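You operate a simulated robot arm through the tools that you are given. There is no shell and no other tool. Be economical: measure what you need, move in short steps, check, and stop when the job is done.

Carry out the task below with a simulated robot arm. There is one attempt and no reset: what you move stays moved.

Task
Rinse the suds off the side plate and the wooden paddle.
Fine: both go back on the drainer; turn the tap off.

It is judged by the outcome, as a careful person would: the job done as asked, and still so three seconds after it is handed in. It fails if anything else is knocked over, pushed out of place, dropped, spilled or broken.

Robot
A 7-joint arm with a two-finger parallel gripper, fixed in place. Base frame: the origin is at the foot of the arm, x ahead of it, y to its left, z up; the work surface is at about z = 870. Units: mm, degrees, N and s.
With the tool pointing down near the work surface it reaches from about 460 to 920 mm from the base axis. Its first joint turns from -115.0 to 115.0 degrees. Payload 3.91 kg.
Tool frame: the origin (TCP) lies between the finger pads and is the grasp point; the fingertips stand 30 mm ahead of it; z points along the fingers, y is the line along which they close. Largest opening 110 mm; finger width 20, thickness 10; the body of the gripper, 48 by 112 mm, starts 55 mm behind the TCP.
Orientation is that of the tool frame in the base frame, as a unit quaternion [w, x, y, z]. With the fingers straight down and closing along the base's y, the tool's x points along the base's -x, its y along +y and its z along -z.

Tools
- The arm moves only by the tool move_arm. Its argument "series" is a list of rows, each a list of 2 entries, a list of its own where there are three numbers: the shift along the tool's x, y, z in mm, then the turn, a rotation vector about the tool's x, y, z in degrees. In form: [[[tx, ty, tz], [rx, ry, rz]], ...]. A call has 1 to 12 rows; each row is the pose to reach, as a shift and turn from the pose commanded when the call began, along the tool's axes at that moment. "fingers" is the gripper command, from -1 (shut) to 1 (fully open), values between in proportion, set as the call begins (left out, the last holds). A row lasts 0.2 s, in which the tool goes at most 50 mm and 8.6 degrees; a call with a longer step from one row to the next is refused whole, and so is a gripper value outside its range. A pose out of reach is approached as far as the arm can. The call stops where the force on the tool passes 90 N (or 10 N more than at its start, if that is more) or the arm is blocked; 0.2 s more then pass. Each finger travels about 153 mm/s and halts on what it meets, pressing with about 39 N; the grip force reading is that of the motor and also rises with nothing between the fingers. The clock runs only during rows and for 0.2 s after the last one: add rows that repeat a pose to give the fingers time. It gives the time, the measured TCP pose, the force on the tool (base axes), the opening and the grip force at its end, in the units of the frame above (readings bear some noise).
- Cameras (640 x 400 px; columns grow to the right, rows downward): "scene" is fixed at [53.1, 501.4, 1440.7]; the picture's right is [-0.40, -0.92, 0.00], its down [-0.55, 0.24, -0.80] and it looks along [0.73, -0.32, -0.60] (base axes); focal length 326 px, centre (320, 200). "wrist" rides on the gripper at [-36, 0, -57] in the tool frame; the picture's right is [0.00, -1.00, 0.00], its down [0.97, 0.00, -0.24] and it looks along [0.24, 0.00, 0.97] (tool axes); focal length 218 px, centre (320, 200). There is no depth. A picture from a camera that has moved, and an enlarged one, comes with that camera's place and axes in the base frame and with its lens. The place of the scene camera against the robot may be out by one fixed shift of up to 12 mm in any direction.
- capture(camera): a new picture of that camera. It takes no simulated time.
- move_column(by): slides the trunk up (or, below 0, down) by that many mm; the arm rides with it, the base frame stays. It gives what a move gives, with no picture.
- inspect(camera, box): a new picture of the part [left, top, right, bottom] of that camera's present view, enlarged. It takes no simulated time.
- close_job(): hands the job in; it is judged then, once.

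Go step by step. Nothing tells you positions but the pictures and the camera data: compare them with the known pose of the tool, close in by small moves and look again before you grip or let go. The budget is 120 turns and 68 pictures, counting those below and the enlarged ones. Unless the task says otherwise, let go and move clear before handing in.

The tools are called by a JSON object that holds its "fn" and its "kwargs". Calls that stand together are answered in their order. move_arm: Moves the arm, as the interface text tells. Its arguments: {"type":"object","properties":{"series":{"type":"array","items":{"type":"array"}},"fingers":{"type":"number"}},"required":["series"]} The other tools are called the same way: move_column (by) slides the trunk up or down; capture (camera) takes a picture; inspect (camera, box) takes an enlarged picture of a part of a camera's view; close_job () hands the job in.

At the start:

```text
t: 0.0
tool_pos: [462.5, 307.7, 1192.1]
ee_rot: [0.0, -0.001, 1.0, -0.001]
ft_force: [0.6, 0.5, 0.4]
grip_width: 109.9
grasp_force: 0.0
trunk travel left (down, up): [-800.0, 190.0]
```

scene: 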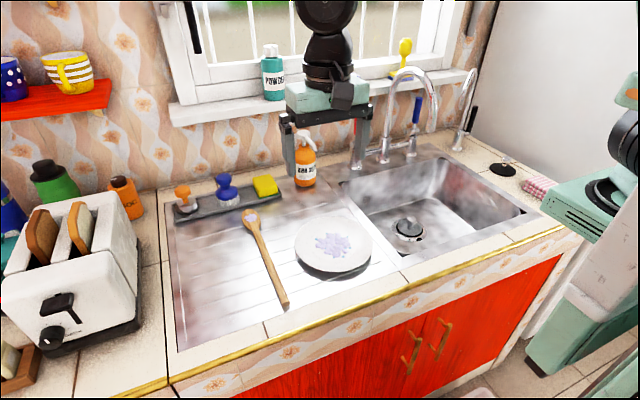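
wrist: 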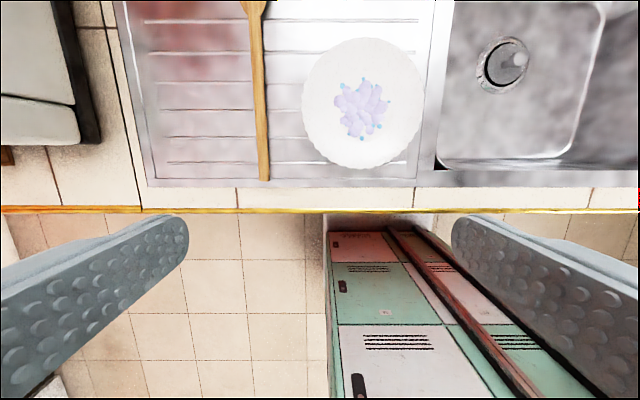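

I see the drainer with the paddle and the soapy plate, and the sink with a gooseneck tap to its right. I'll look closely at the tap and the items.

{"fn": "inspect", "kwargs": {"camera": "scene", "box": [320, 50, 520, 175]}}

{"fn": "inspect", "kwargs": {"camera": "scene", "box": [160, 150, 400, 320]}}

```text
3.20 times, centred on (420, 112) of scene
camera zoom: at [53.1, 501.4, 1440.7], right [-0.4, -0.92, 0.0], down [-0.55, 0.24, -0.8], along [0.73, -0.32, -0.6], focal length 1042 px, centre (0, 480)
```

zoom: 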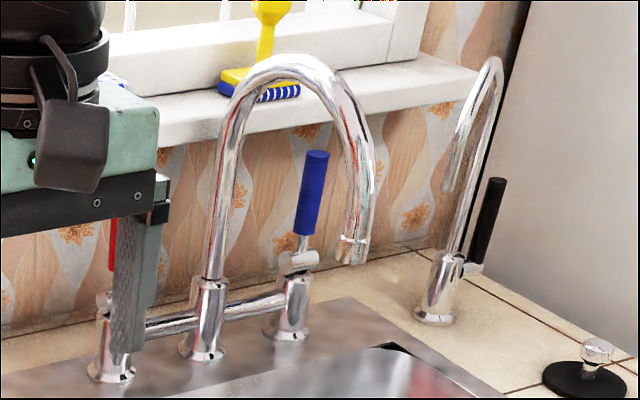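

```text
2.35 times, centred on (280, 235) of scene
camera zoom: at [53.1, 501.4, 1440.7], right [-0.4, -0.92, 0.0], down [-0.55, 0.24, -0.8], along [0.73, -0.32, -0.6], focal length 766 px, centre (414, 118)
```

zoom: 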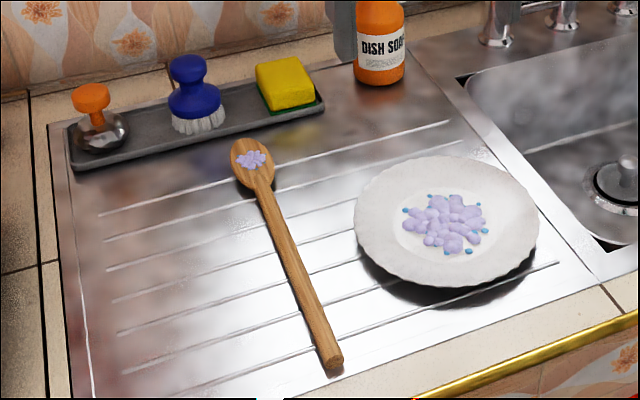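

The blue-lever cold tap is at about (874, -210) with its spout outlet near (690, -104, 1060). The plate is at about (564, 240), and the paddle lies along x at y≈403. I'll move toward the tap with the tool pitched up to see how the lever pivots.

{"fn": "move_arm", "kwargs": {"series": [[[-8, -47, 0], [0, -4, 0]], [[-16, -94, 0], [0, -8, 0]], [[-24, -141, 0], [0, -12, 0]], [[-32, -188, 0], [0, -16, 0]], [[-40, -235, 0], [0, -20, 0]], [[-48, -282, 0], [0, -24, 0]], [[-56, -329, 0], [0, -28, 0]], [[-64, -376, 0], [0, -32, 0]], [[-72, -423, 0], [0, -36, 0]], [[-80, -470, 0], [0, -40, 0]], [[-88, -517, 0], [0, -45, 0]], [[-88, -517, 0], [0, -45, 0]]], "fingers": 1}}

{"fn": "capture", "kwargs": {"camera": "wrist"}}

{"fn": "capture", "kwargs": {"camera": "scene"}}

```text
t: 2.6
tool_pos: [589.2, -226.9, 1216.3]
ee_rot: [0.383, -0.001, 0.924, 0.0]
ft_force: [0.2, 0.2, 0.4]
grip_width: 110.2
grasp_force: 0.1
out of reach, approached as far as the arm can: row 7, 8, 9, 10, 11, 12
trunk travel left (down, up): [-800.0, 190.0]
```

```text
63 pictures are left
camera wrist: at [573.5, -227.3, 1280.5], right [0.0, -1.0, 0.0], down [-0.86, 0.0, -0.52], along [0.52, 0.0, -0.86], focal length 218 px, centre (320, 200)
```

wrist: 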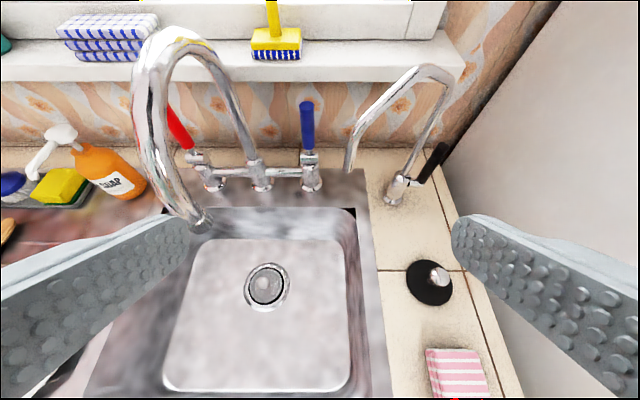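

```text
62 pictures are left
```

scene: 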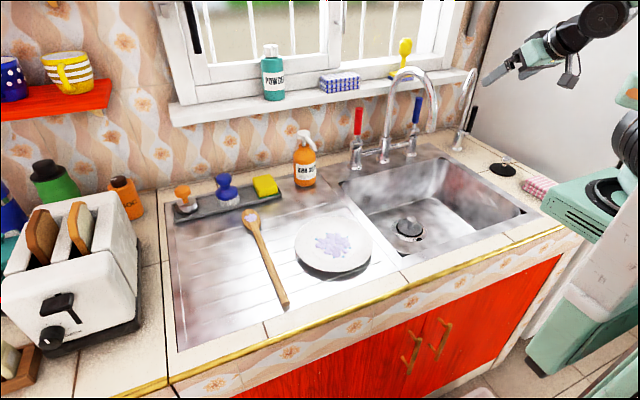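

The lever top is at about (873, -207, 1073) and its pivot near (868, -207, 956), so it stands upright. I'll zoom in to see the pivot axis.

{"fn": "inspect", "kwargs": {"camera": "wrist", "box": [150, 80, 350, 205]}}

{"fn": "inspect", "kwargs": {"camera": "scene", "box": [340, 85, 440, 175]}}

```text
3.20 times, centred on (250, 142) of wrist
camera zoom: at [573.5, -227.3, 1280.5], right [0.0, -1.0, 0.0], down [-0.86, 0.0, -0.52], along [0.52, 0.0, -0.86], focal length 698 px, centre (544, 384)
```

zoom: 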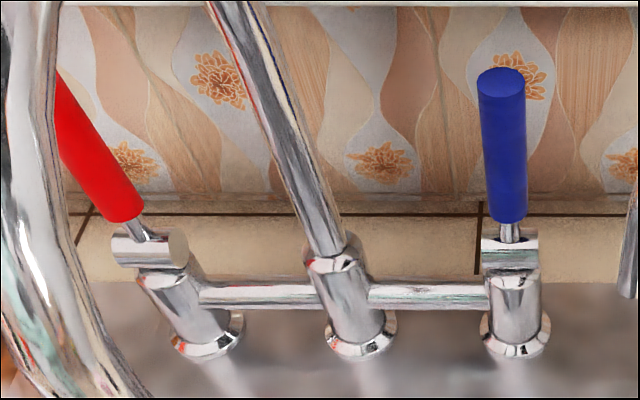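

```text
4.44 times, centred on (390, 130) of scene
camera zoom: at [53.1, 501.4, 1440.7], right [-0.4, -0.92, 0.0], down [-0.55, 0.24, -0.8], along [0.73, -0.32, -0.6], focal length 1447 px, centre (9, 511)
```

zoom: 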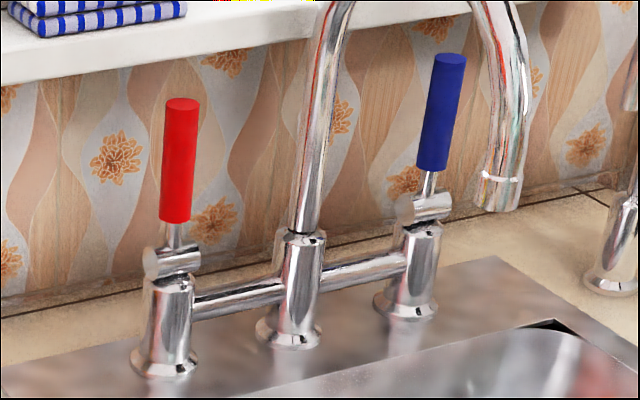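

The pivots run along y, so the levers swing fore and aft. I'll approach the blue lever from the front at 45°, starting with an intermediate step to check the reference pose.

{"fn": "move_arm", "kwargs": {"series": [[[-10, 0, 42], [0, 0, 0]], [[-20, 0, 84], [0, 0, 0]], [[-32, 0, 125], [0, 0, 0]], [[-32, 0, 125], [0, 0, 0]]], "fingers": 0.1}}

```text
t: 3.6
tool_pos: [671.1, -228.2, 1180.7]
ee_rot: [0.382, -0.001, 0.924, 0.001]
ft_force: [0.2, -0.6, -0.1]
grip_width: 60.5
grasp_force: 0.1
out of reach, approached as far as the arm can: row 3, 4
trunk travel left (down, up): [-800.0, 190.0]
```

The pose fell short, so I'll lower the trunk to improve the reach at this pitch.

{"fn": "move_column", "kwargs": {"by": -120}}

{"fn": "capture", "kwargs": {"camera": "scene"}}

```text
t: 5.1
tool_pos: [671.8, -227.3, 1061.6]
ee_rot: [0.383, 0.0, 0.924, 0.0]
ft_force: [-0.1, -0.4, -0.3]
grip_width: 60.6
grasp_force: 0.0
trunk travel left (down, up): [-680.0, 310.0]
```

```text
59 pictures are left
```

scene: 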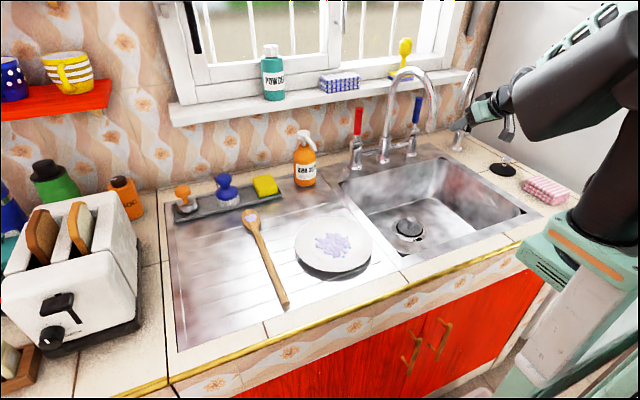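

Now I'll move to the pre-grasp pose in front of the blue lever.

{"fn": "move_arm", "kwargs": {"series": [[[-32, 5, 18], [0, 0, 0]], [[-65, 10, 36], [0, 0, 0]], [[-97, 15, 55], [0, 0, 0]], [[-129, 20, 73], [0, 0, 0]], [[-129, 20, 73], [0, 0, 0]]]}}

{"fn": "capture", "kwargs": {"camera": "wrist"}}

{"fn": "capture", "kwargs": {"camera": "scene"}}

```text
t: 5.8
tool_pos: [708.5, -218.9, 1100.7]
ee_rot: [0.38, -0.051, 0.923, -0.021]
ft_force: [-18.6, 1.1, -4.5]
grip_width: 58.7
grasp_force: 0.0
out of reach, approached as far as the arm can: row 1, 2, 3
trunk travel left (down, up): [-680.0, 310.0]
stopped in row 3: the force on the tool passed its limit (the readings are from after the stop); the commanded pose is now the measured one
```

```text
58 pictures are left
camera wrist: at [693.7, -216.8, 1165.7], right [0.08, -0.99, 0.08], down [-0.85, -0.11, -0.51], along [0.52, -0.03, -0.86], focal length 218 px, centre (320, 200)
```

wrist: 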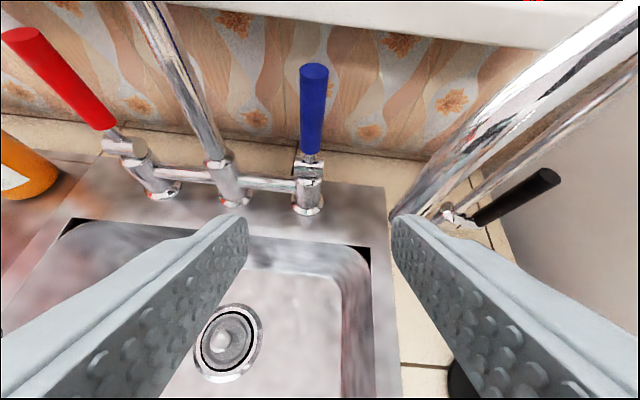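

```text
57 pictures are left
```

scene: 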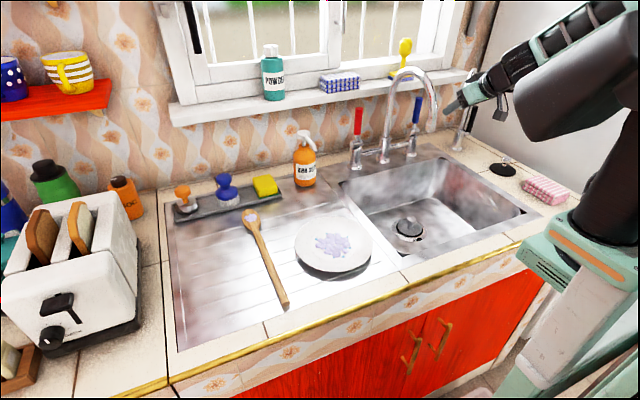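

A finger met the small filter tap's spout, so I'm backing straight out along the tool axis. I'll use the red lever instead, which has more free space around it.

{"fn": "move_arm", "kwargs": {"series": [[[0, 3, -25], [0, 0, 0]], [[0, 5, -60], [0, 0, 3]], [[0, 5, -95], [0, 0, 6.3]], [[0, 5, -95], [0, 0, 6.3]]]}}

{"fn": "capture", "kwargs": {"camera": "wrist"}}

```text
t: 6.8
tool_pos: [649.5, -187.8, 1167.0]
ee_rot: [0.384, -0.031, 0.923, 0.012]
ft_force: [-1.2, -7.0, -0.5]
grip_width: 60.6
grasp_force: 0.0
trunk travel left (down, up): [-680.0, 310.0]
```

```text
56 pictures are left
camera wrist: at [633.9, -189.6, 1232.9], right [0.07, -1.0, 0.0], down [-0.85, -0.06, -0.52], along [0.52, 0.03, -0.86], focal length 218 px, centre (320, 200)
```

wrist: 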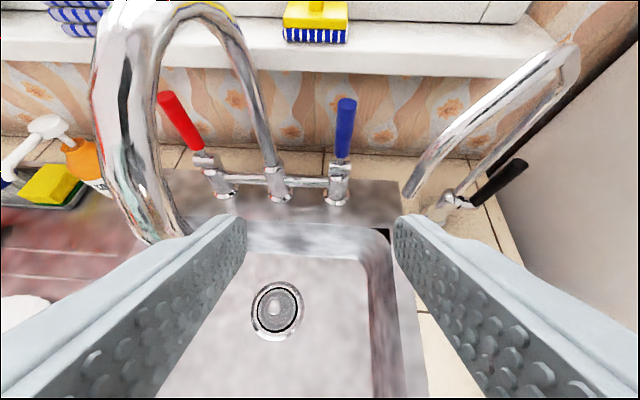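

The filter tap's spout hasn't shifted. I'll back off a little more and straighten the tool.

{"fn": "move_arm", "kwargs": {"series": [[[7, 0, -21], [1.3, 0, 1.4]], [[14, 0, -42], [2.6, 0, 2.75]], [[14, 0, -42], [2.6, 0, 2.75]]]}}

```text
t: 7.6
tool_pos: [602.5, -215.5, 1187.9]
ee_rot: [0.383, 0.03, 0.923, -0.012]
ft_force: [-0.1, -0.4, 0.7]
grip_width: 60.3
grasp_force: 0.0
trunk travel left (down, up): [-680.0, 310.0]
```

The arm is free again, so I'll cross in front of the main spout to y≈12 and straighten the tool.

{"fn": "move_arm", "kwargs": {"series": [[[3, 45, -3], [-1.3, 0, -1.4]], [[6, 90, -6], [-2.6, 0, -2.75]], [[8, 135, -8], [-2.6, 0, -2.75]], [[10, 180, -10], [-2.6, 0, -2.75]], [[10, 226, -10], [-2.6, 0, -2.75]], [[10, 226, -10], [-2.6, 0, -2.75]]]}}

{"fn": "capture", "kwargs": {"camera": "wrist"}}

{"fn": "capture", "kwargs": {"camera": "scene"}}

```text
t: 9.0
tool_pos: [602.2, 11.3, 1189.0]
ee_rot: [0.384, -0.001, 0.924, 0.0]
ft_force: [0.1, -0.5, 0.9]
grip_width: 60.4
grasp_force: 0.1
trunk travel left (down, up): [-680.0, 310.0]
```

```text
55 pictures are left
camera wrist: at [588.4, 11.5, 1254.4], right [0.0, -1.0, 0.0], down [-0.86, 0.0, -0.52], along [0.52, 0.0, -0.86], focal length 218 px, centre (320, 200)
```

wrist: 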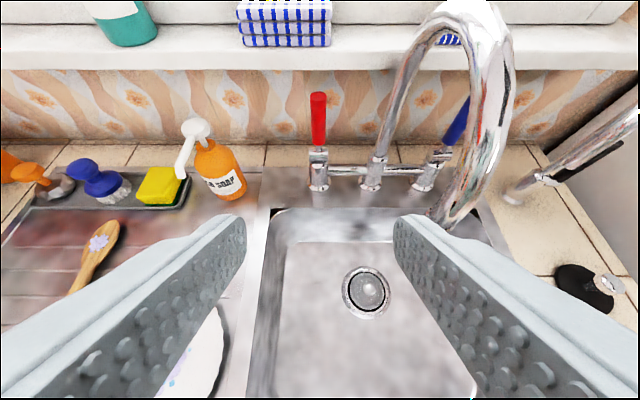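

```text
54 pictures are left
```

scene: 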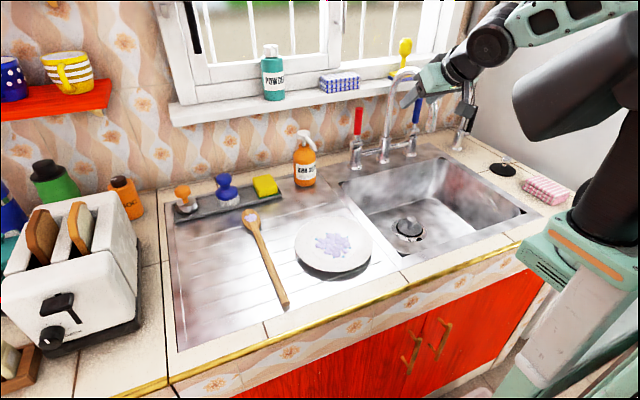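

The red lever is at about (871, 15), with its top near z 1073. I'll move to a pre-grasp pose 70 mm short of it.

{"fn": "move_arm", "kwargs": {"series": [[[-16, 1, 43], [0, 0, 0]], [[-33, 2, 86], [0, 0, 0]], [[-50, 3, 129], [0, 0, 0]], [[-67, 4, 172], [0, 0, 0]], [[-85, 4, 215], [0, 0, 0]], [[-85, 4, 215], [0, 0, 0]]]}}

{"fn": "capture", "kwargs": {"camera": "wrist"}}

{"fn": "inspect", "kwargs": {"camera": "scene", "box": [330, 60, 450, 170]}}

```text
t: 10.4
tool_pos: [734.0, 10.5, 1135.9]
ee_rot: [0.383, 0.0, 0.924, -0.001]
ft_force: [0.9, 0.0, 0.7]
grip_width: 60.6
grasp_force: 0.1
out of reach, approached as far as the arm can: row 4, 5, 6
trunk travel left (down, up): [-680.0, 310.0]
```

```text
53 pictures are left
camera wrist: at [719.2, 10.5, 1200.5], right [0.0, -1.0, 0.0], down [-0.86, 0.0, -0.52], along [0.52, 0.0, -0.86], focal length 218 px, centre (320, 200)
```

wrist: 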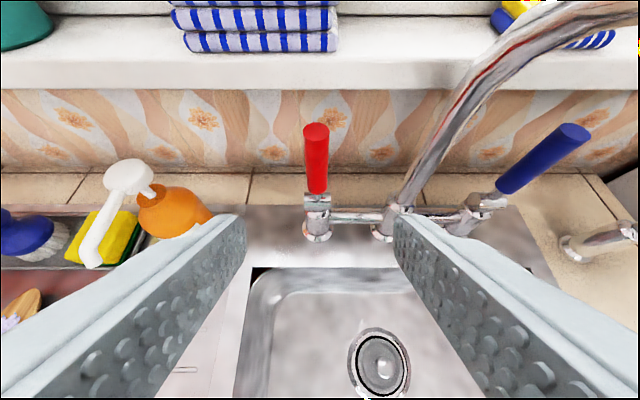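

```text
3.64 times, centred on (390, 115) of scene
camera zoom: at [53.1, 501.4, 1440.7], right [-0.4, -0.92, 0.0], down [-0.55, 0.24, -0.8], along [0.73, -0.32, -0.6], focal length 1184 px, centre (66, 509)
```

zoom: 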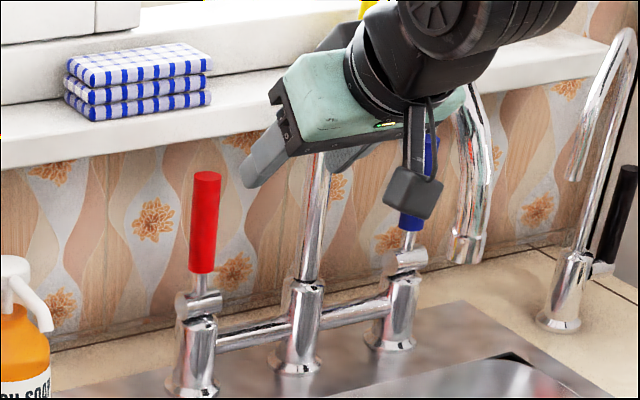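

Reach runs out at this pitch. I'll steepen the tool to about 30° from vertical and test.

{"fn": "move_arm", "kwargs": {"series": [[[7, 0, -7], [0, 5, 0]], [[14, 0, -14], [0, 10, 0]], [[14, 0, -14], [0, 15, 0]], [[14, 0, -14], [0, 15, 0]]]}}

```text
t: 11.4
tool_pos: [712.0, 10.9, 1138.9]
ee_rot: [0.26, 0.0, 0.966, -0.001]
ft_force: [-0.5, 0.2, 0.1]
grip_width: 60.7
grasp_force: 0.0
out of reach, approached as far as the arm can: row 3, 4
trunk travel left (down, up): [-680.0, 310.0]
```

I'll raise the trunk so the relative working height is lower, then retry.

{"fn": "move_column", "kwargs": {"by": 250}}

{"fn": "move_arm", "kwargs": {"series": [[[0, 0, 45], [0, 0, 0]], [[0, 0, 90], [0, 0, 0]], [[0, 0, 135], [0, 0, 0]], [[0, 0, 180], [0, 0, 0]], [[0, 0, 180], [0, 0, 0]]]}}

```text
t: 14.0
tool_pos: [711.7, 11.0, 1388.6]
ee_rot: [0.259, -0.001, 0.966, -0.001]
ft_force: [0.8, -1.1, 0.0]
grip_width: 60.8
grasp_force: 0.0
trunk travel left (down, up): [-930.0, 60.0]
```

```text
t: 15.2
tool_pos: [682.3, 5.3, 1339.1]
ee_rot: [0.26, -0.001, 0.966, 0.0]
ft_force: [0.2, 0.3, -0.2]
grip_width: 60.2
grasp_force: 0.1
out of reach, approached as far as the arm can: row 1, 2, 3, 4, 5
trunk travel left (down, up): [-930.0, 60.0]
```

The arm configuration may be awkward, so I'll look at it.

{"fn": "capture", "kwargs": {"camera": "scene"}}

```text
51 pictures are left
```

scene: 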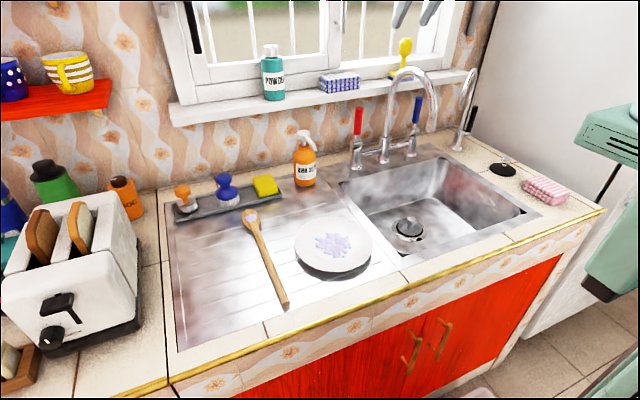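

I'll return the tool to vertical, then lower and extend to see what's reachable.

{"fn": "move_arm", "kwargs": {"series": [[[0, 0, 0], [0, 8, 0]], [[0, 0, 0], [0, 16, 0]], [[0, 0, 0], [0, 24, 0]], [[0, 0, 0], [0, 30, 0]], [[0, 0, 0], [0, 30, 0]]]}}

{"fn": "move_arm", "kwargs": {"series": [[[-15, 0, 40], [0, 0, 0]], [[-30, 0, 80], [0, 0, 0]], [[-45, 0, 120], [0, 0, 0]], [[-60, 0, 120], [0, 0, 0]], [[-60, 0, 120], [0, 0, 0]]]}}

```text
t: 16.4
tool_pos: [612.6, 6.3, 1369.0]
ee_rot: [0.0, -0.001, 1.0, -0.001]
ft_force: [-0.4, 0.7, 0.9]
grip_width: 60.5
grasp_force: 0.1
out of reach, approached as far as the arm can: row 1, 2, 3, 4, 5
trunk travel left (down, up): [-930.0, 60.0]
```

```text
t: 17.6
tool_pos: [580.7, 4.0, 1314.2]
ee_rot: [0.001, -0.001, 1.0, 0.0]
ft_force: [0.9, 0.1, -1.1]
grip_width: 60.5
grasp_force: 0.0
out of reach, approached as far as the arm can: row 1, 2, 3, 4, 5
trunk travel left (down, up): [-930.0, 60.0]
```

Lower targets need smaller reach, so the shoulder sits well above the work. The trunk has to come down a lot, so I'll lower it and raise the arm alternately.

{"fn": "move_column", "kwargs": {"by": -230}}

{"fn": "move_arm", "kwargs": {"series": [[[0, 0, -45], [0, 0, 0]], [[0, 0, -90], [0, 0, 0]], [[0, 0, -135], [0, 0, 0]], [[0, 0, -180], [0, 0, 0]], [[0, 0, -220], [0, 0, 0]], [[0, 0, -220], [0, 0, 0]]]}}

{"fn": "move_column", "kwargs": {"by": -230}}

{"fn": "move_arm", "kwargs": {"series": [[[0, 0, -45], [0, 0, 0]], [[0, 0, -90], [0, 0, 0]], [[0, 0, -135], [0, 0, 0]], [[0, 0, -180], [0, 0, 0]], [[0, 0, -180], [0, 0, 0]]]}}

{"fn": "capture", "kwargs": {"camera": "scene"}}

```text
t: 20.0
tool_pos: [581.4, 3.4, 1084.0]
ee_rot: [0.002, -0.001, 1.0, -0.001]
ft_force: [-0.4, -0.5, 0.3]
grip_width: 60.7
grasp_force: 0.1
trunk travel left (down, up): [-700.0, 290.0]
```

```text
t: 21.4
tool_pos: [581.5, 3.3, 1305.6]
ee_rot: [0.001, -0.001, 1.0, -0.001]
ft_force: [0.9, -0.4, 0.2]
grip_width: 60.6
grasp_force: 0.1
trunk travel left (down, up): [-700.0, 290.0]
```

```text
t: 23.9
tool_pos: [582.2, 2.7, 1075.0]
ee_rot: [0.002, -0.001, 1.0, -0.001]
ft_force: [-0.1, 0.4, -1.4]
grip_width: 60.7
grasp_force: 0.0
trunk travel left (down, up): [-470.0, 520.0]
```

```text
t: 25.1
tool_pos: [571.2, -0.1, 1240.9]
ee_rot: [0.003, -0.001, 1.0, -0.001]
ft_force: [-1.2, 0.9, 0.5]
grip_width: 60.5
grasp_force: 0.1
out of reach, approached as far as the arm can: row 4, 5
trunk travel left (down, up): [-470.0, 520.0]
```

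```text
50 pictures are left
```

scene: 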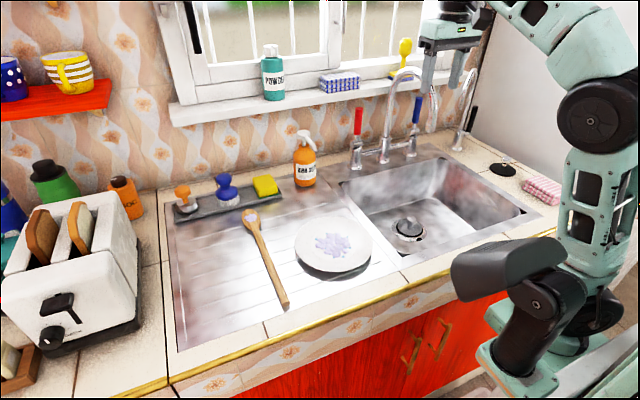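

The elbow-up configuration now looks good. I'll pitch the tool to 30° and extend toward the red lever.

{"fn": "move_arm", "kwargs": {"series": [[[-25, 2, 8], [0, -5, 0]], [[-50, 4, 16], [0, -10, 0]], [[-75, 6, 24], [0, -15, 0]], [[-100, 8, 32], [0, -20, 0]], [[-125, 10, 40], [0, -25, 0]], [[-150, 12, 50], [0, -30, 0]], [[-150, 12, 50], [0, -30, 0]]]}}

```text
t: 26.6
tool_pos: [723.9, 13.6, 1191.3]
ee_rot: [0.261, -0.001, 0.965, -0.001]
ft_force: [0.4, -0.4, 0.1]
grip_width: 60.4
grasp_force: 0.0
trunk travel left (down, up): [-470.0, 520.0]
```

{"fn": "move_arm", "kwargs": {"series": [[[-17, 0, 37], [0, 0, 0]], [[-35, 1, 74], [0, 0, 0]], [[-52, 1, 112], [0, 0, 0]], [[-52, 1, 112], [0, 0, 0]]]}}

{"fn": "capture", "kwargs": {"camera": "wrist"}}

{"fn": "inspect", "kwargs": {"camera": "scene", "box": [320, 50, 450, 170]}}

```text
t: 27.6
tool_pos: [742.7, 11.5, 1114.4]
ee_rot: [0.26, 0.001, 0.965, -0.001]
ft_force: [-0.2, -1.1, -0.6]
grip_width: 60.5
grasp_force: 0.1
out of reach, approached as far as the arm can: row 1, 2, 3, 4
trunk travel left (down, up): [-470.0, 520.0]
```

```text
49 pictures are left
camera wrist: at [745.3, 10.8, 1181.3], right [0.0, -1.0, 0.0], down [-0.96, 0.0, -0.28], along [0.28, 0.0, -0.96], focal length 218 px, centre (320, 200)
```

wrist: 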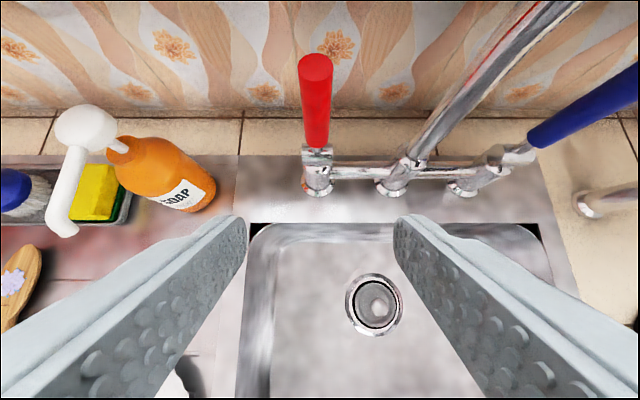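

```text
3.33 times, centred on (385, 110) of scene
camera zoom: at [53.1, 501.4, 1440.7], right [-0.4, -0.92, 0.0], down [-0.55, 0.24, -0.8], along [0.73, -0.32, -0.6], focal length 1085 px, centre (103, 500)
```

zoom: 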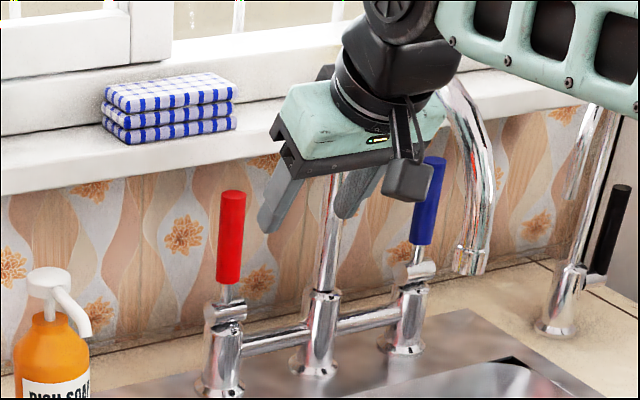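

Still short of the lever. I'll check the arm's shape.

{"fn": "capture", "kwargs": {"camera": "scene"}}

```text
47 pictures are left
```

scene: 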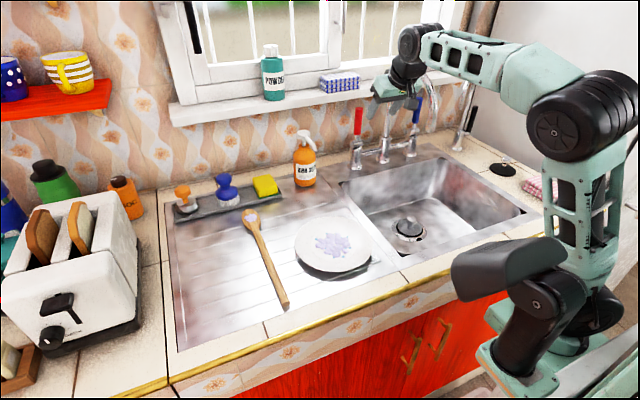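

The upper arm has stayed fixed while only the forearm swings. I'll test slow, small pure-x steps.

{"fn": "move_arm", "kwargs": {"series": [[[-9, 0, 5], [0, 0, 0]], [[-17, 0, 10], [0, 0, 0]], [[-26, 0, 15], [0, 0, 0]], [[-34, 0, 20], [0, 0, 0]], [[-43, 0, 25], [0, 0, 0]]]}}

```text
t: 28.9
tool_pos: [743.3, 7.4, 1110.5]
ee_rot: [0.261, -0.001, 0.965, 0.0]
ft_force: [0.7, -0.7, 0.4]
grip_width: 60.3
grasp_force: 0.1
out of reach, approached as far as the arm can: row 1, 2, 3, 4, 5
trunk travel left (down, up): [-470.0, 520.0]
```

Reach is limited to roughly a fixed elbow circle, so I'll bring the trunk lower and use a flatter, more horizontal tool to gain distance. First I'll retract and raise, pitching up.

{"fn": "move_arm", "kwargs": {"series": [[[4, 1, -44], [0, -4, 0]], [[9, 2, -88], [0, -8, 0]], [[14, 3, -132], [0, -12, 0]], [[18, 4, -176], [0, -16, 0]], [[22, 5, -220], [0, -20, 0]], [[22, 5, -220], [0, -20, 0]]]}}

{"fn": "move_column", "kwargs": {"by": -220}}

{"fn": "capture", "kwargs": {"camera": "scene"}}

```text
t: 30.2
tool_pos: [613.2, 12.8, 1290.3]
ee_rot: [0.424, -0.001, 0.906, 0.001]
ft_force: [-0.5, 0.4, -0.7]
grip_width: 60.2
grasp_force: 0.1
trunk travel left (down, up): [-470.0, 520.0]
```

```text
t: 32.6
tool_pos: [613.4, 12.5, 1069.5]
ee_rot: [0.424, 0.0, 0.906, 0.0]
ft_force: [0.5, -0.7, -0.9]
grip_width: 60.6
grasp_force: 0.1
trunk travel left (down, up): [-250.0, 740.0]
```

```text
46 pictures are left
```

scene: 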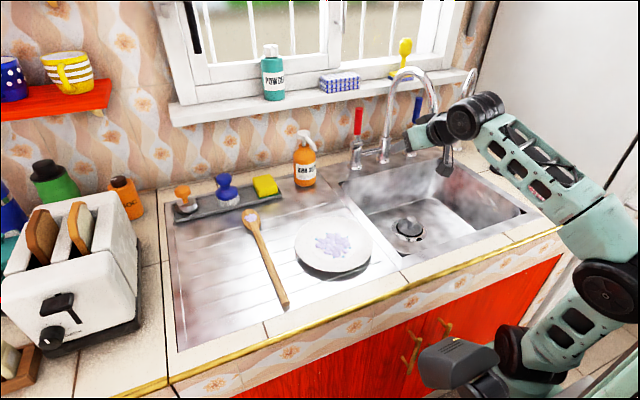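

The trunk is now low. I'll extend toward the red lever with the tool nearly horizontal.

{"fn": "move_arm", "kwargs": {"series": [[[-25, 0, 30], [0, -7.5, 0]], [[-50, 1, 60], [0, -15, 0]], [[-76, 2, 90], [0, -22.5, 0]], [[-101, 2, 120], [0, -30, 0]], [[-101, 2, 120], [0, -30, 0]]]}}

{"fn": "capture", "kwargs": {"camera": "wrist"}}

```text
t: 33.8
tool_pos: [772.5, 14.7, 1071.4]
ee_rot: [0.644, -0.001, 0.765, 0.001]
ft_force: [-0.5, 0.4, 0.2]
grip_width: 60.4
grasp_force: 0.1
trunk travel left (down, up): [-250.0, 740.0]
```

```text
45 pictures are left
camera wrist: at [722.5, 14.6, 1116.1], right [0.0, -1.0, 0.0], down [-0.4, 0.0, -0.92], along [0.92, 0.0, -0.4], focal length 218 px, centre (320, 200)
```

wrist: 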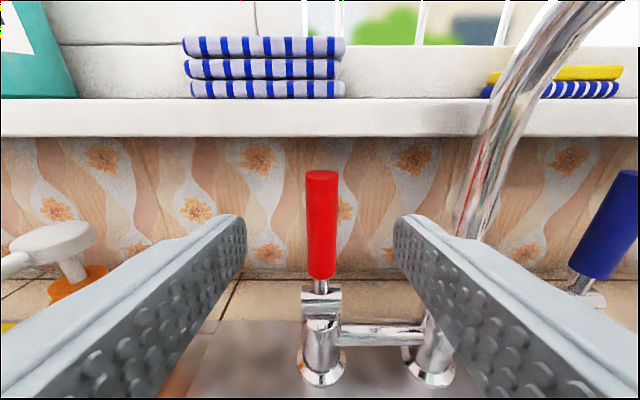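

The red lever is centred between the fingers. I'll advance and close on it.

{"fn": "move_arm", "kwargs": {"series": [[[8, 0, 33], [0, 0, 0]], [[16, 0, 66], [0, 0, 0]], [[24, 0, 97], [0, 0, 0]], [[24, 0, 97], [0, 0, 0]]]}}

{"fn": "move_arm", "kwargs": {"series": [[[0, 0, 0], [0, 0, 0]], [[0, 0, 0], [0, 0, 0]], [[0, 0, 0], [0, 0, 0]]], "fingers": -0.6}}

{"fn": "capture", "kwargs": {"camera": "wrist"}}

```text
t: 34.8
tool_pos: [861.8, 15.4, 1030.7]
ee_rot: [0.644, -0.001, 0.765, 0.0]
ft_force: [0.4, 0.0, 0.4]
grip_width: 60.7
grasp_force: 0.2
trunk travel left (down, up): [-250.0, 740.0]
```

```text
t: 35.6
tool_pos: [862.0, 14.9, 1030.5]
ee_rot: [0.644, 0.0, 0.765, -0.001]
ft_force: [0.6, -3.1, -1.3]
grip_width: 23.5
grasp_force: 1.0
trunk travel left (down, up): [-250.0, 740.0]
```

```text
44 pictures are left
camera wrist: at [812.2, 14.0, 1075.3], right [0.0, -1.0, 0.0], down [-0.4, 0.0, -0.92], along [0.92, 0.0, -0.4], focal length 218 px, centre (320, 200)
```

wrist: 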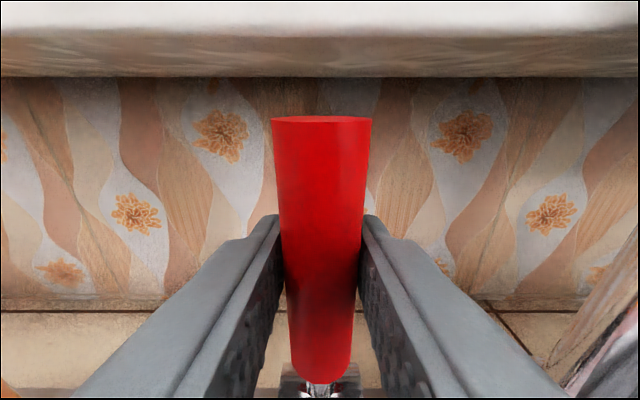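

I have a light hold on the lever. I'll pull it forward along its arc in small steps.

{"fn": "move_arm", "kwargs": {"series": [[[4, 0, -13], [0, 0, 0]], [[9.5, 0, -25.7], [0, 0, 0]], [[17, 0, -37], [0, 0, 0]], [[27, 0, -47], [0, 0, 0]], [[27, 0, -47], [0, 0, 0]]]}}

{"fn": "capture", "kwargs": {"camera": "scene"}}

```text
t: 36.8
tool_pos: [813.0, 13.6, 1011.9]
ee_rot: [0.644, -0.002, 0.765, 0.001]
ft_force: [-0.2, 2.6, 0.5]
grip_width: 23.4
grasp_force: 1.1
trunk travel left (down, up): [-250.0, 740.0]
```

```text
43 pictures are left
```

scene: 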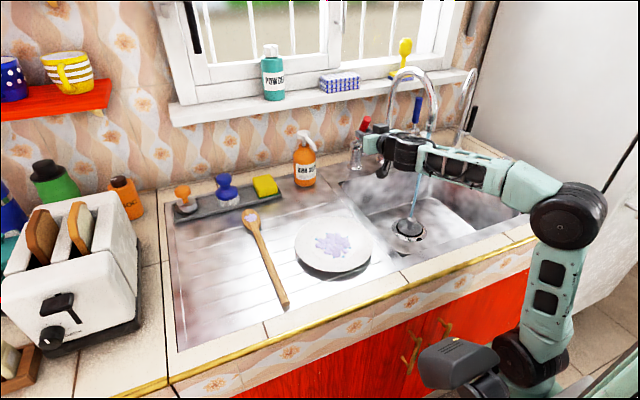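

The water is running into the drain. I'll release the lever and back off.

{"fn": "move_arm", "kwargs": {"series": [[[0, 0, 0], [0, 0, 0]], [[0, 0, 0], [0, 0, 0]], [[0, 0, -40], [0, 0, 0]], [[0, 0, -80], [0, 0, 0]], [[-10, 0, -120], [0, 0, 0]], [[-40, 0, -150], [0, 0, 0]]], "fingers": 0.1}}

{"fn": "capture", "kwargs": {"camera": "wrist"}}

{"fn": "capture", "kwargs": {"camera": "scene"}}

```text
t: 38.2
tool_pos: [669.9, 12.9, 1076.5]
ee_rot: [0.644, -0.001, 0.765, 0.0]
ft_force: [0.8, -0.6, 0.5]
grip_width: 60.1
grasp_force: 0.1
trunk travel left (down, up): [-250.0, 740.0]
```

```text
42 pictures are left
camera wrist: at [619.7, 12.2, 1120.8], right [0.0, -1.0, 0.0], down [-0.4, 0.0, -0.92], along [0.92, 0.0, -0.4], focal length 218 px, centre (320, 200)
```

wrist: 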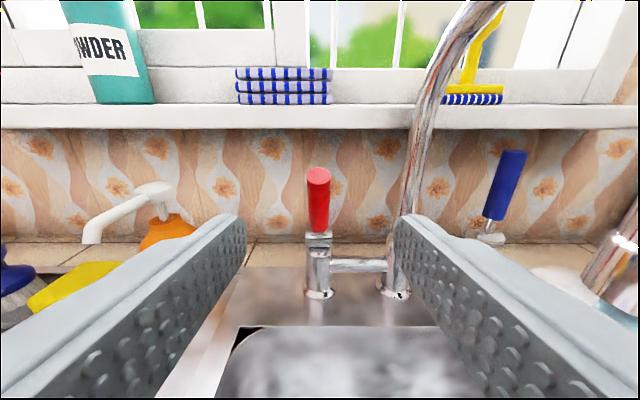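

```text
41 pictures are left
```

scene: 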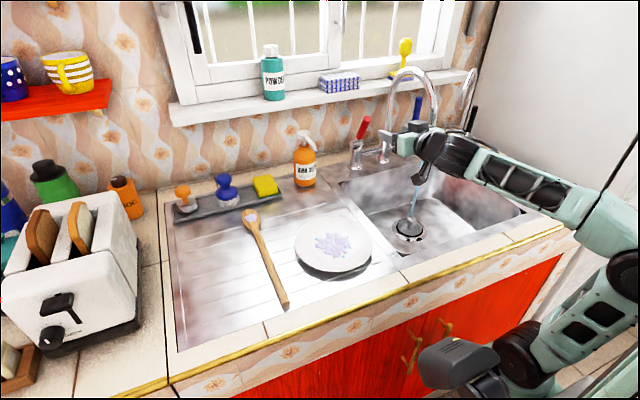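

The tap is on. Next is the paddle: I'll move above its handle near (620, 403) with the tool pitched about 40°.

{"fn": "move_arm", "kwargs": {"series": [[[2, 43, -12], [0, 4.4, 0]], [[4, 87, -24], [0, 8.8, 0]], [[6, 130, -36], [0, 13.2, 0]], [[8, 173, -48], [0, 17.6, 0]], [[10, 217, -60], [0, 22, 0]], [[12, 260, -72], [0, 26.4, 0]], [[14, 303, -84], [0, 31, 0]], [[16, 347, -96], [0, 35.6, 0]], [[19, 390, -108], [0, 40, 0]], [[19, 390, -108], [0, 40, 0]]], "fingers": -0.2}}

{"fn": "capture", "kwargs": {"camera": "wrist"}}

```text
t: 40.4
tool_pos: [547.1, 340.4, 1042.4]
ee_rot: [0.343, 0.0, 0.939, -0.001]
ft_force: [-0.4, -1.0, -0.2]
grip_width: 44.0
grasp_force: 0.1
out of reach, approached as far as the arm can: row 8, 9, 10
trunk travel left (down, up): [-250.0, 740.0]
```

```text
40 pictures are left
camera wrist: at [538.7, 339.6, 1107.9], right [0.0, -1.0, 0.0], down [-0.9, 0.0, -0.44], along [0.44, 0.0, -0.9], focal length 218 px, centre (320, 200)
```

wrist: 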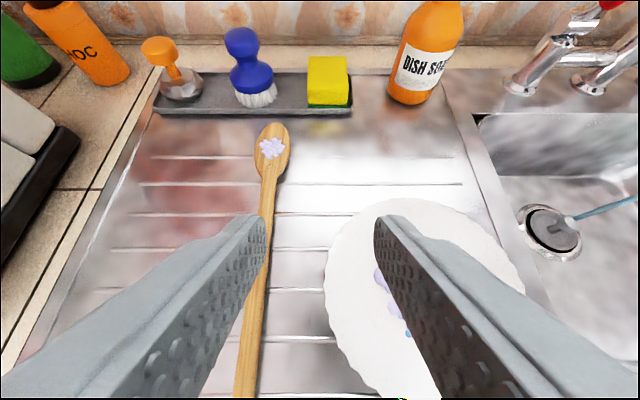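

The paddle lies at y≈403 with its suds at about x=727. I'll go lower and sideways to reach over the handle.

{"fn": "move_arm", "kwargs": {"series": [[[14, 16, 27], [0, 0, 0]], [[28, 32, 54], [0, 0, 0]], [[28, 48, 54], [0, 0, 0]], [[28, 63, 54], [0, 0, 0]], [[28, 63, 54], [0, 0, 0]]]}}

```text
t: 41.6
tool_pos: [559.2, 391.6, 983.2]
ee_rot: [0.344, 0.001, 0.939, -0.001]
ft_force: [0.1, 0.0, 0.1]
grip_width: 44.0
grasp_force: 0.0
out of reach, approached as far as the arm can: row 4, 5
trunk travel left (down, up): [-250.0, 740.0]
```

{"fn": "move_arm", "kwargs": {"series": [[[3, 4, 19], [0, -4, 0]], [[6, 8, 38], [0, -8, 0]], [[9, 12, 57], [0, -12, 0]], [[9, 12, 57], [0, -12, 0]]]}}

{"fn": "capture", "kwargs": {"camera": "wrist"}}

{"fn": "capture", "kwargs": {"camera": "scene"}}

```text
t: 42.6
tool_pos: [590.5, 403.9, 932.8]
ee_rot: [0.44, -0.001, 0.898, -0.001]
ft_force: [-0.1, -0.8, -0.5]
grip_width: 44.1
grasp_force: 0.1
trunk travel left (down, up): [-250.0, 740.0]
```

```text
39 pictures are left
camera wrist: at [567.4, 404.1, 995.8], right [0.0, -1.0, 0.0], down [-0.78, 0.0, -0.62], along [0.62, 0.0, -0.78], focal length 218 px, centre (320, 200)
```

wrist: 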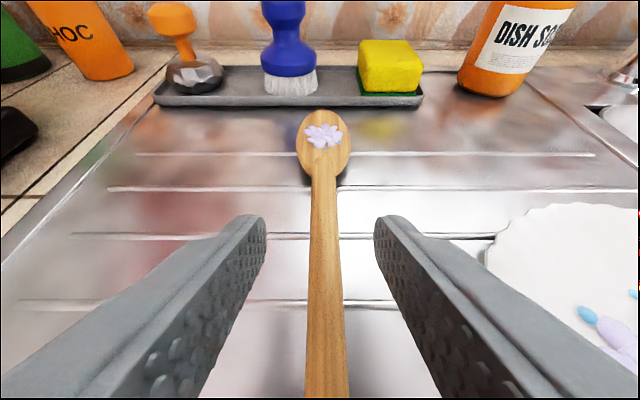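

```text
38 pictures are left
```

scene: 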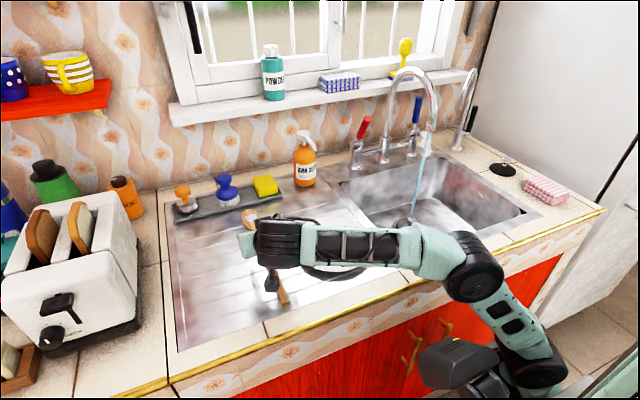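

The fingers straddle the handle. I'll lower to just above the drainer.

{"fn": "move_arm", "kwargs": {"series": [[[8, -1, 6], [0, 0, 0]], [[16, -2, 12], [0, 0, 0]], [[22, -2.5, 17], [0, 0, 0]], [[25, -2.5, 19.5], [0, 0, 0]], [[25, -2.5, 19.5], [0, 0, 0]]]}}

{"fn": "capture", "kwargs": {"camera": "wrist"}}

```text
t: 43.8
tool_pos: [589.9, 402.9, 901.7]
ee_rot: [0.44, 0.0, 0.898, -0.001]
ft_force: [-0.1, -0.5, -0.9]
grip_width: 44.1
grasp_force: 0.1
trunk travel left (down, up): [-250.0, 740.0]
```

```text
37 pictures are left
camera wrist: at [566.3, 401.9, 964.1], right [0.0, -1.0, 0.0], down [-0.79, 0.0, -0.62], along [0.62, 0.0, -0.79], focal length 218 px, centre (320, 200)
```

wrist: 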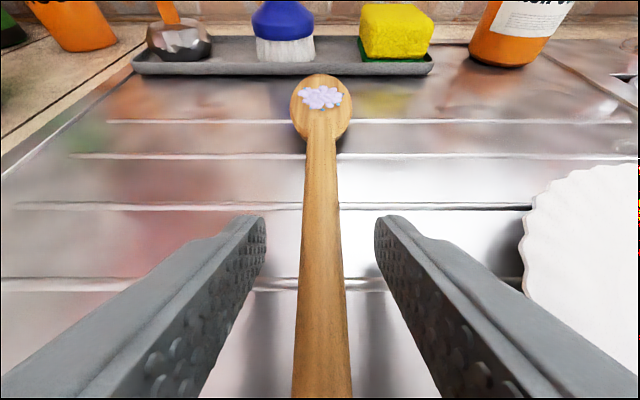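

{"fn": "move_arm", "kwargs": {"series": [[[2, 0, 1.5], [0, 0, 0]], [[4, 0, 3], [0, 0, 0]], [[4, 0, 3], [0, 0, 0]]]}}

{"fn": "move_arm", "kwargs": {"series": [[[0, 0, 0], [0, 0, 0]], [[0, 0, 0], [0, 0, 0]], [[0, 0, 0], [0, 0, 0]]], "fingers": -1}}

{"fn": "capture", "kwargs": {"camera": "wrist"}}

```text
t: 44.6
tool_pos: [588.9, 403.3, 895.7]
ee_rot: [0.44, 0.0, 0.898, 0.0]
ft_force: [0.3, 0.0, 0.4]
grip_width: 44.2
grasp_force: 0.2
trunk travel left (down, up): [-250.0, 740.0]
```

```text
t: 45.4
tool_pos: [588.2, 401.3, 896.3]
ee_rot: [0.44, 0.0, 0.898, -0.001]
ft_force: [0.4, 0.2, 1.5]
grip_width: 16.7
grasp_force: 38.8
trunk travel left (down, up): [-250.0, 740.0]
```

```text
36 pictures are left
camera wrist: at [565.7, 401.8, 959.0], right [0.0, -1.0, 0.0], down [-0.79, 0.0, -0.62], along [0.62, 0.0, -0.79], focal length 218 px, centre (320, 200)
```

wrist: 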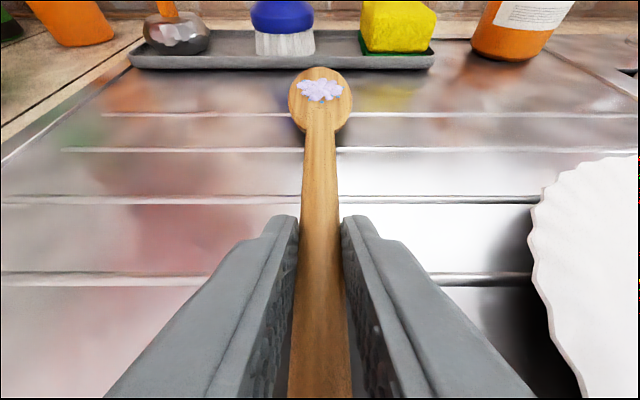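

The paddle is gripped at 16.7 mm. I'll lift it and pull it back a little.

{"fn": "move_arm", "kwargs": {"series": [[[-24, 0, -18], [0, 0, 0]], [[-32, 0, -42], [0, 0, 0]], [[-34, 0, -66], [0, 0, 0]], [[-34, 0, -86], [0, 0, 0]], [[-34, 0, -86], [0, 0, 0]]]}}

{"fn": "capture", "kwargs": {"camera": "wrist"}}

```text
t: 46.6
tool_pos: [540.7, 401.9, 978.4]
ee_rot: [0.438, -0.001, 0.899, 0.0]
ft_force: [-0.3, 1.0, -0.5]
grip_width: 0.0
grasp_force: 38.0
trunk travel left (down, up): [-250.0, 740.0]
```

```text
35 pictures are left
camera wrist: at [518.8, 402.4, 1040.3], right [0.0, -1.0, 0.0], down [-0.79, 0.0, -0.62], along [0.62, 0.0, -0.79], focal length 218 px, centre (320, 200)
```

wrist: 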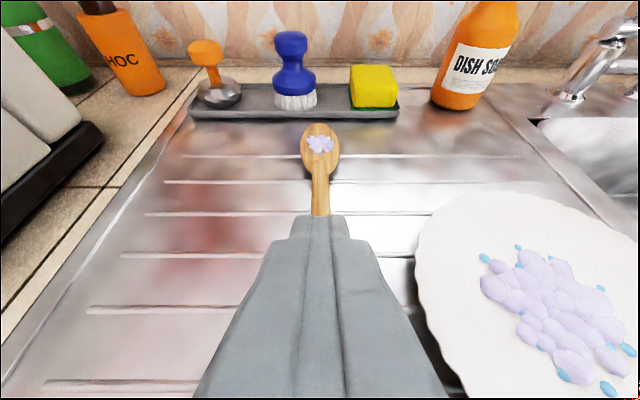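

The handle slipped out because the grip was too shallow; the paddle hasn't moved. I'll go back with a steeper tool and go deeper.

{"fn": "move_arm", "kwargs": {"series": [[[0, 0, 0], [0, 2, 0]], [[9, 0, 23], [0, 5, 0]], [[17, 0, 46], [0, 8, 0]], [[26, 0, 69], [0, 11, 0]], [[26, 0, 69], [0, 11, 0]]], "fingers": -0.2}}

```text
t: 47.8
tool_pos: [579.8, 401.4, 913.7]
ee_rot: [0.351, 0.0, 0.936, -0.001]
ft_force: [0.0, 0.2, -0.5]
grip_width: 44.0
grasp_force: 0.0
trunk travel left (down, up): [-250.0, 740.0]
```

{"fn": "move_arm", "kwargs": {"series": [[[4, 0, 5], [0, 0, 0]], [[8, 0, 9], [0, 0, 0]], [[11, 0, 12.8], [0, 0, 0]], [[11, 0, 12.8], [0, 0, 0]]]}}

{"fn": "move_arm", "kwargs": {"series": [[[1.3, 0, 1.5], [0, 0, 0]], [[2.6, 0, 3], [0, 0, 0]], [[2.6, 0, 3], [0, 0, 0]]]}}

{"fn": "capture", "kwargs": {"camera": "wrist"}}

```text
t: 48.8
tool_pos: [578.5, 401.7, 898.8]
ee_rot: [0.353, -0.001, 0.936, 0.001]
ft_force: [-2.2, 0.5, 16.0]
grip_width: 43.6
grasp_force: 0.0
trunk travel left (down, up): [-250.0, 740.0]
```

```text
t: 49.6
tool_pos: [580.4, 400.7, 898.3]
ee_rot: [0.355, 0.001, 0.935, 0.004]
ft_force: [-6.1, 3.1, 47.6]
grip_width: 42.3
grasp_force: 0.2
trunk travel left (down, up): [-250.0, 740.0]
```

```text
34 pictures are left
camera wrist: at [568.1, 399.8, 964.9], right [0.0, -1.0, -0.01], down [-0.89, 0.0, -0.47], along [0.47, 0.01, -0.89], focal length 218 px, centre (320, 200)
```

wrist: 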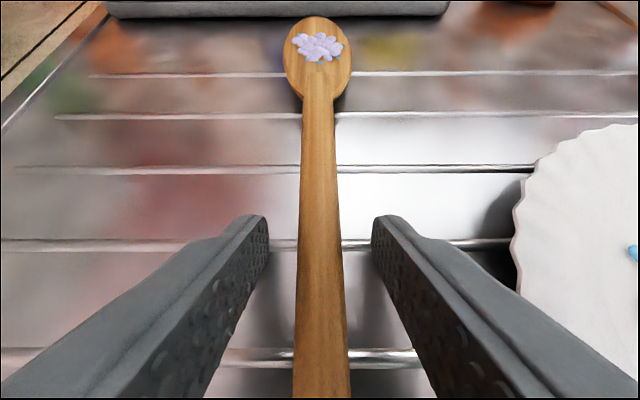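

I touched the drainer at TCP z≈898. I'll back off a hair and close.

{"fn": "move_arm", "kwargs": {"series": [[[-2, 0, -2.5], [0, 0, 0]], [[-3.2, 0, -3.8], [0, 0, 0]], [[-3.2, 0, -3.8], [0, 0, 0]]]}}

{"fn": "move_arm", "kwargs": {"series": [[[0, 0, 0], [0, 0, 0]], [[0, 0, 0], [0, 0, 0]], [[0, 0, 0], [0, 0, 0]], [[0, 0, 0], [0, 0, 0]]], "fingers": -1}}

{"fn": "move_arm", "kwargs": {"series": [[[-3, 0, -4], [0, 0, 0]], [[-7, 0, -8], [0, 0, 0]], [[-13, 0, -15], [0, 0, 0]], [[-13, 0, -15], [0, 0, 0]]]}}

{"fn": "capture", "kwargs": {"camera": "wrist"}}

```text
t: 50.4
tool_pos: [578.8, 400.6, 898.9]
ee_rot: [0.352, 0.0, 0.936, 0.001]
ft_force: [-5.1, 3.1, 30.7]
grip_width: 42.5
grasp_force: 0.0
trunk travel left (down, up): [-250.0, 740.0]
```

```text
t: 51.4
tool_pos: [579.2, 399.7, 898.5]
ee_rot: [0.352, 0.0, 0.936, 0.0]
ft_force: [-8.1, -9.9, 28.5]
grip_width: 16.8
grasp_force: 38.7
trunk travel left (down, up): [-250.0, 740.0]
```

```text
t: 52.4
tool_pos: [578.2, 402.7, 916.4]
ee_rot: [0.351, -0.001, 0.937, 0.0]
ft_force: [-0.5, -0.2, -1.0]
grip_width: 16.3
grasp_force: 39.1
trunk travel left (down, up): [-250.0, 740.0]
```

```text
33 pictures are left
camera wrist: at [568.8, 402.3, 982.8], right [0.0, -1.0, 0.0], down [-0.89, 0.0, -0.46], along [0.46, 0.0, -0.89], focal length 218 px, centre (320, 200)
```

wrist: 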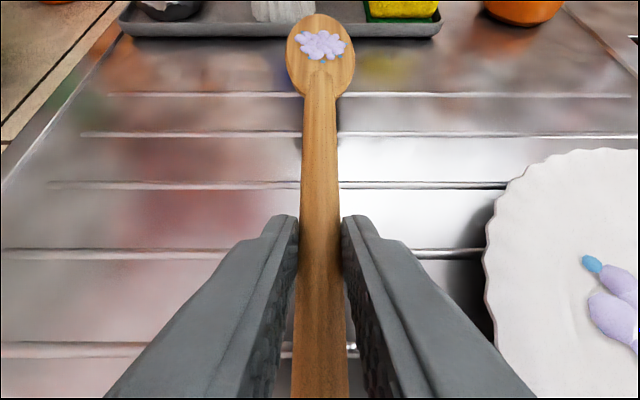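

The paddle is lifted and firmly held. I'll raise it further and pull back.

{"fn": "move_arm", "kwargs": {"series": [[[-12, 0, -15], [0, 0, 0]], [[-12, 0, -33], [0, 0, 0]], [[-6, 0, -50], [0, 0, 0]], [[1, 0, -67], [0, 0, 0]], [[1, 0, -67], [0, 0, 0]]]}}

{"fn": "capture", "kwargs": {"camera": "wrist"}}

```text
t: 53.6
tool_pos: [533.8, 403.1, 966.1]
ee_rot: [0.352, -0.001, 0.936, 0.0]
ft_force: [-0.4, -0.1, -0.6]
grip_width: 16.7
grasp_force: 39.0
trunk travel left (down, up): [-250.0, 740.0]
```

```text
32 pictures are left
camera wrist: at [523.9, 402.7, 1032.2], right [0.0, -1.0, 0.0], down [-0.89, 0.0, -0.46], along [0.46, 0.0, -0.89], focal length 218 px, centre (320, 200)
```

wrist: 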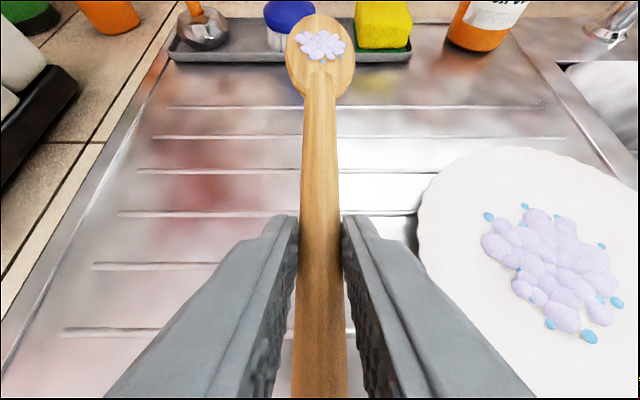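

Solid hold. I'll carry it across to the stream.

{"fn": "move_arm", "kwargs": {"series": [[[0, -42, 0], [0, 0, 0]], [[0, -87, 0], [0, 0, 0]], [[0, -132, 0], [0, 0, 0]], [[0, -177, 0], [0, 0, 0]], [[0, -222, 0], [0, 0, 0]], [[0, -267, 0], [0, 0, 0]], [[0, -312, 0], [0, 0, 0]], [[0, -357, 0], [0, 0, 0]], [[0, -402, 0], [0, 0, 0]], [[0, -445, 0], [0, 0, 0]], [[0, -480, 0], [0, 0, 0]], [[0, -480, 0], [0, 0, 0]]]}}

{"fn": "capture", "kwargs": {"camera": "wrist"}}

{"fn": "capture", "kwargs": {"camera": "scene"}}

```text
t: 56.2
tool_pos: [559.1, 30.4, 961.5]
ee_rot: [0.351, -0.001, 0.936, 0.0]
ft_force: [-0.1, 0.4, -0.8]
grip_width: 16.5
grasp_force: 39.2
out of reach, approached as far as the arm can: row 8, 9, 10, 11, 12
trunk travel left (down, up): [-250.0, 740.0]
```

```text
31 pictures are left
camera wrist: at [549.3, 29.9, 1027.1], right [0.0, -1.0, 0.0], down [-0.89, 0.0, -0.46], along [0.46, 0.0, -0.89], focal length 218 px, centre (320, 200)
```

wrist: 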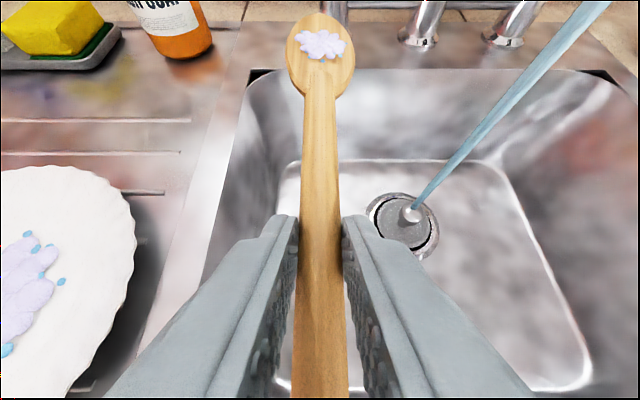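

```text
30 pictures are left
```

scene: 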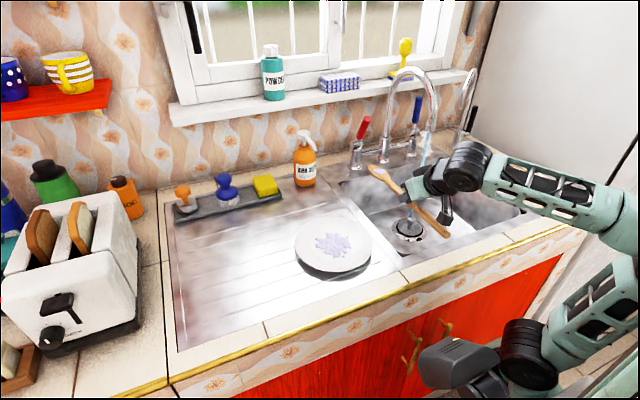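

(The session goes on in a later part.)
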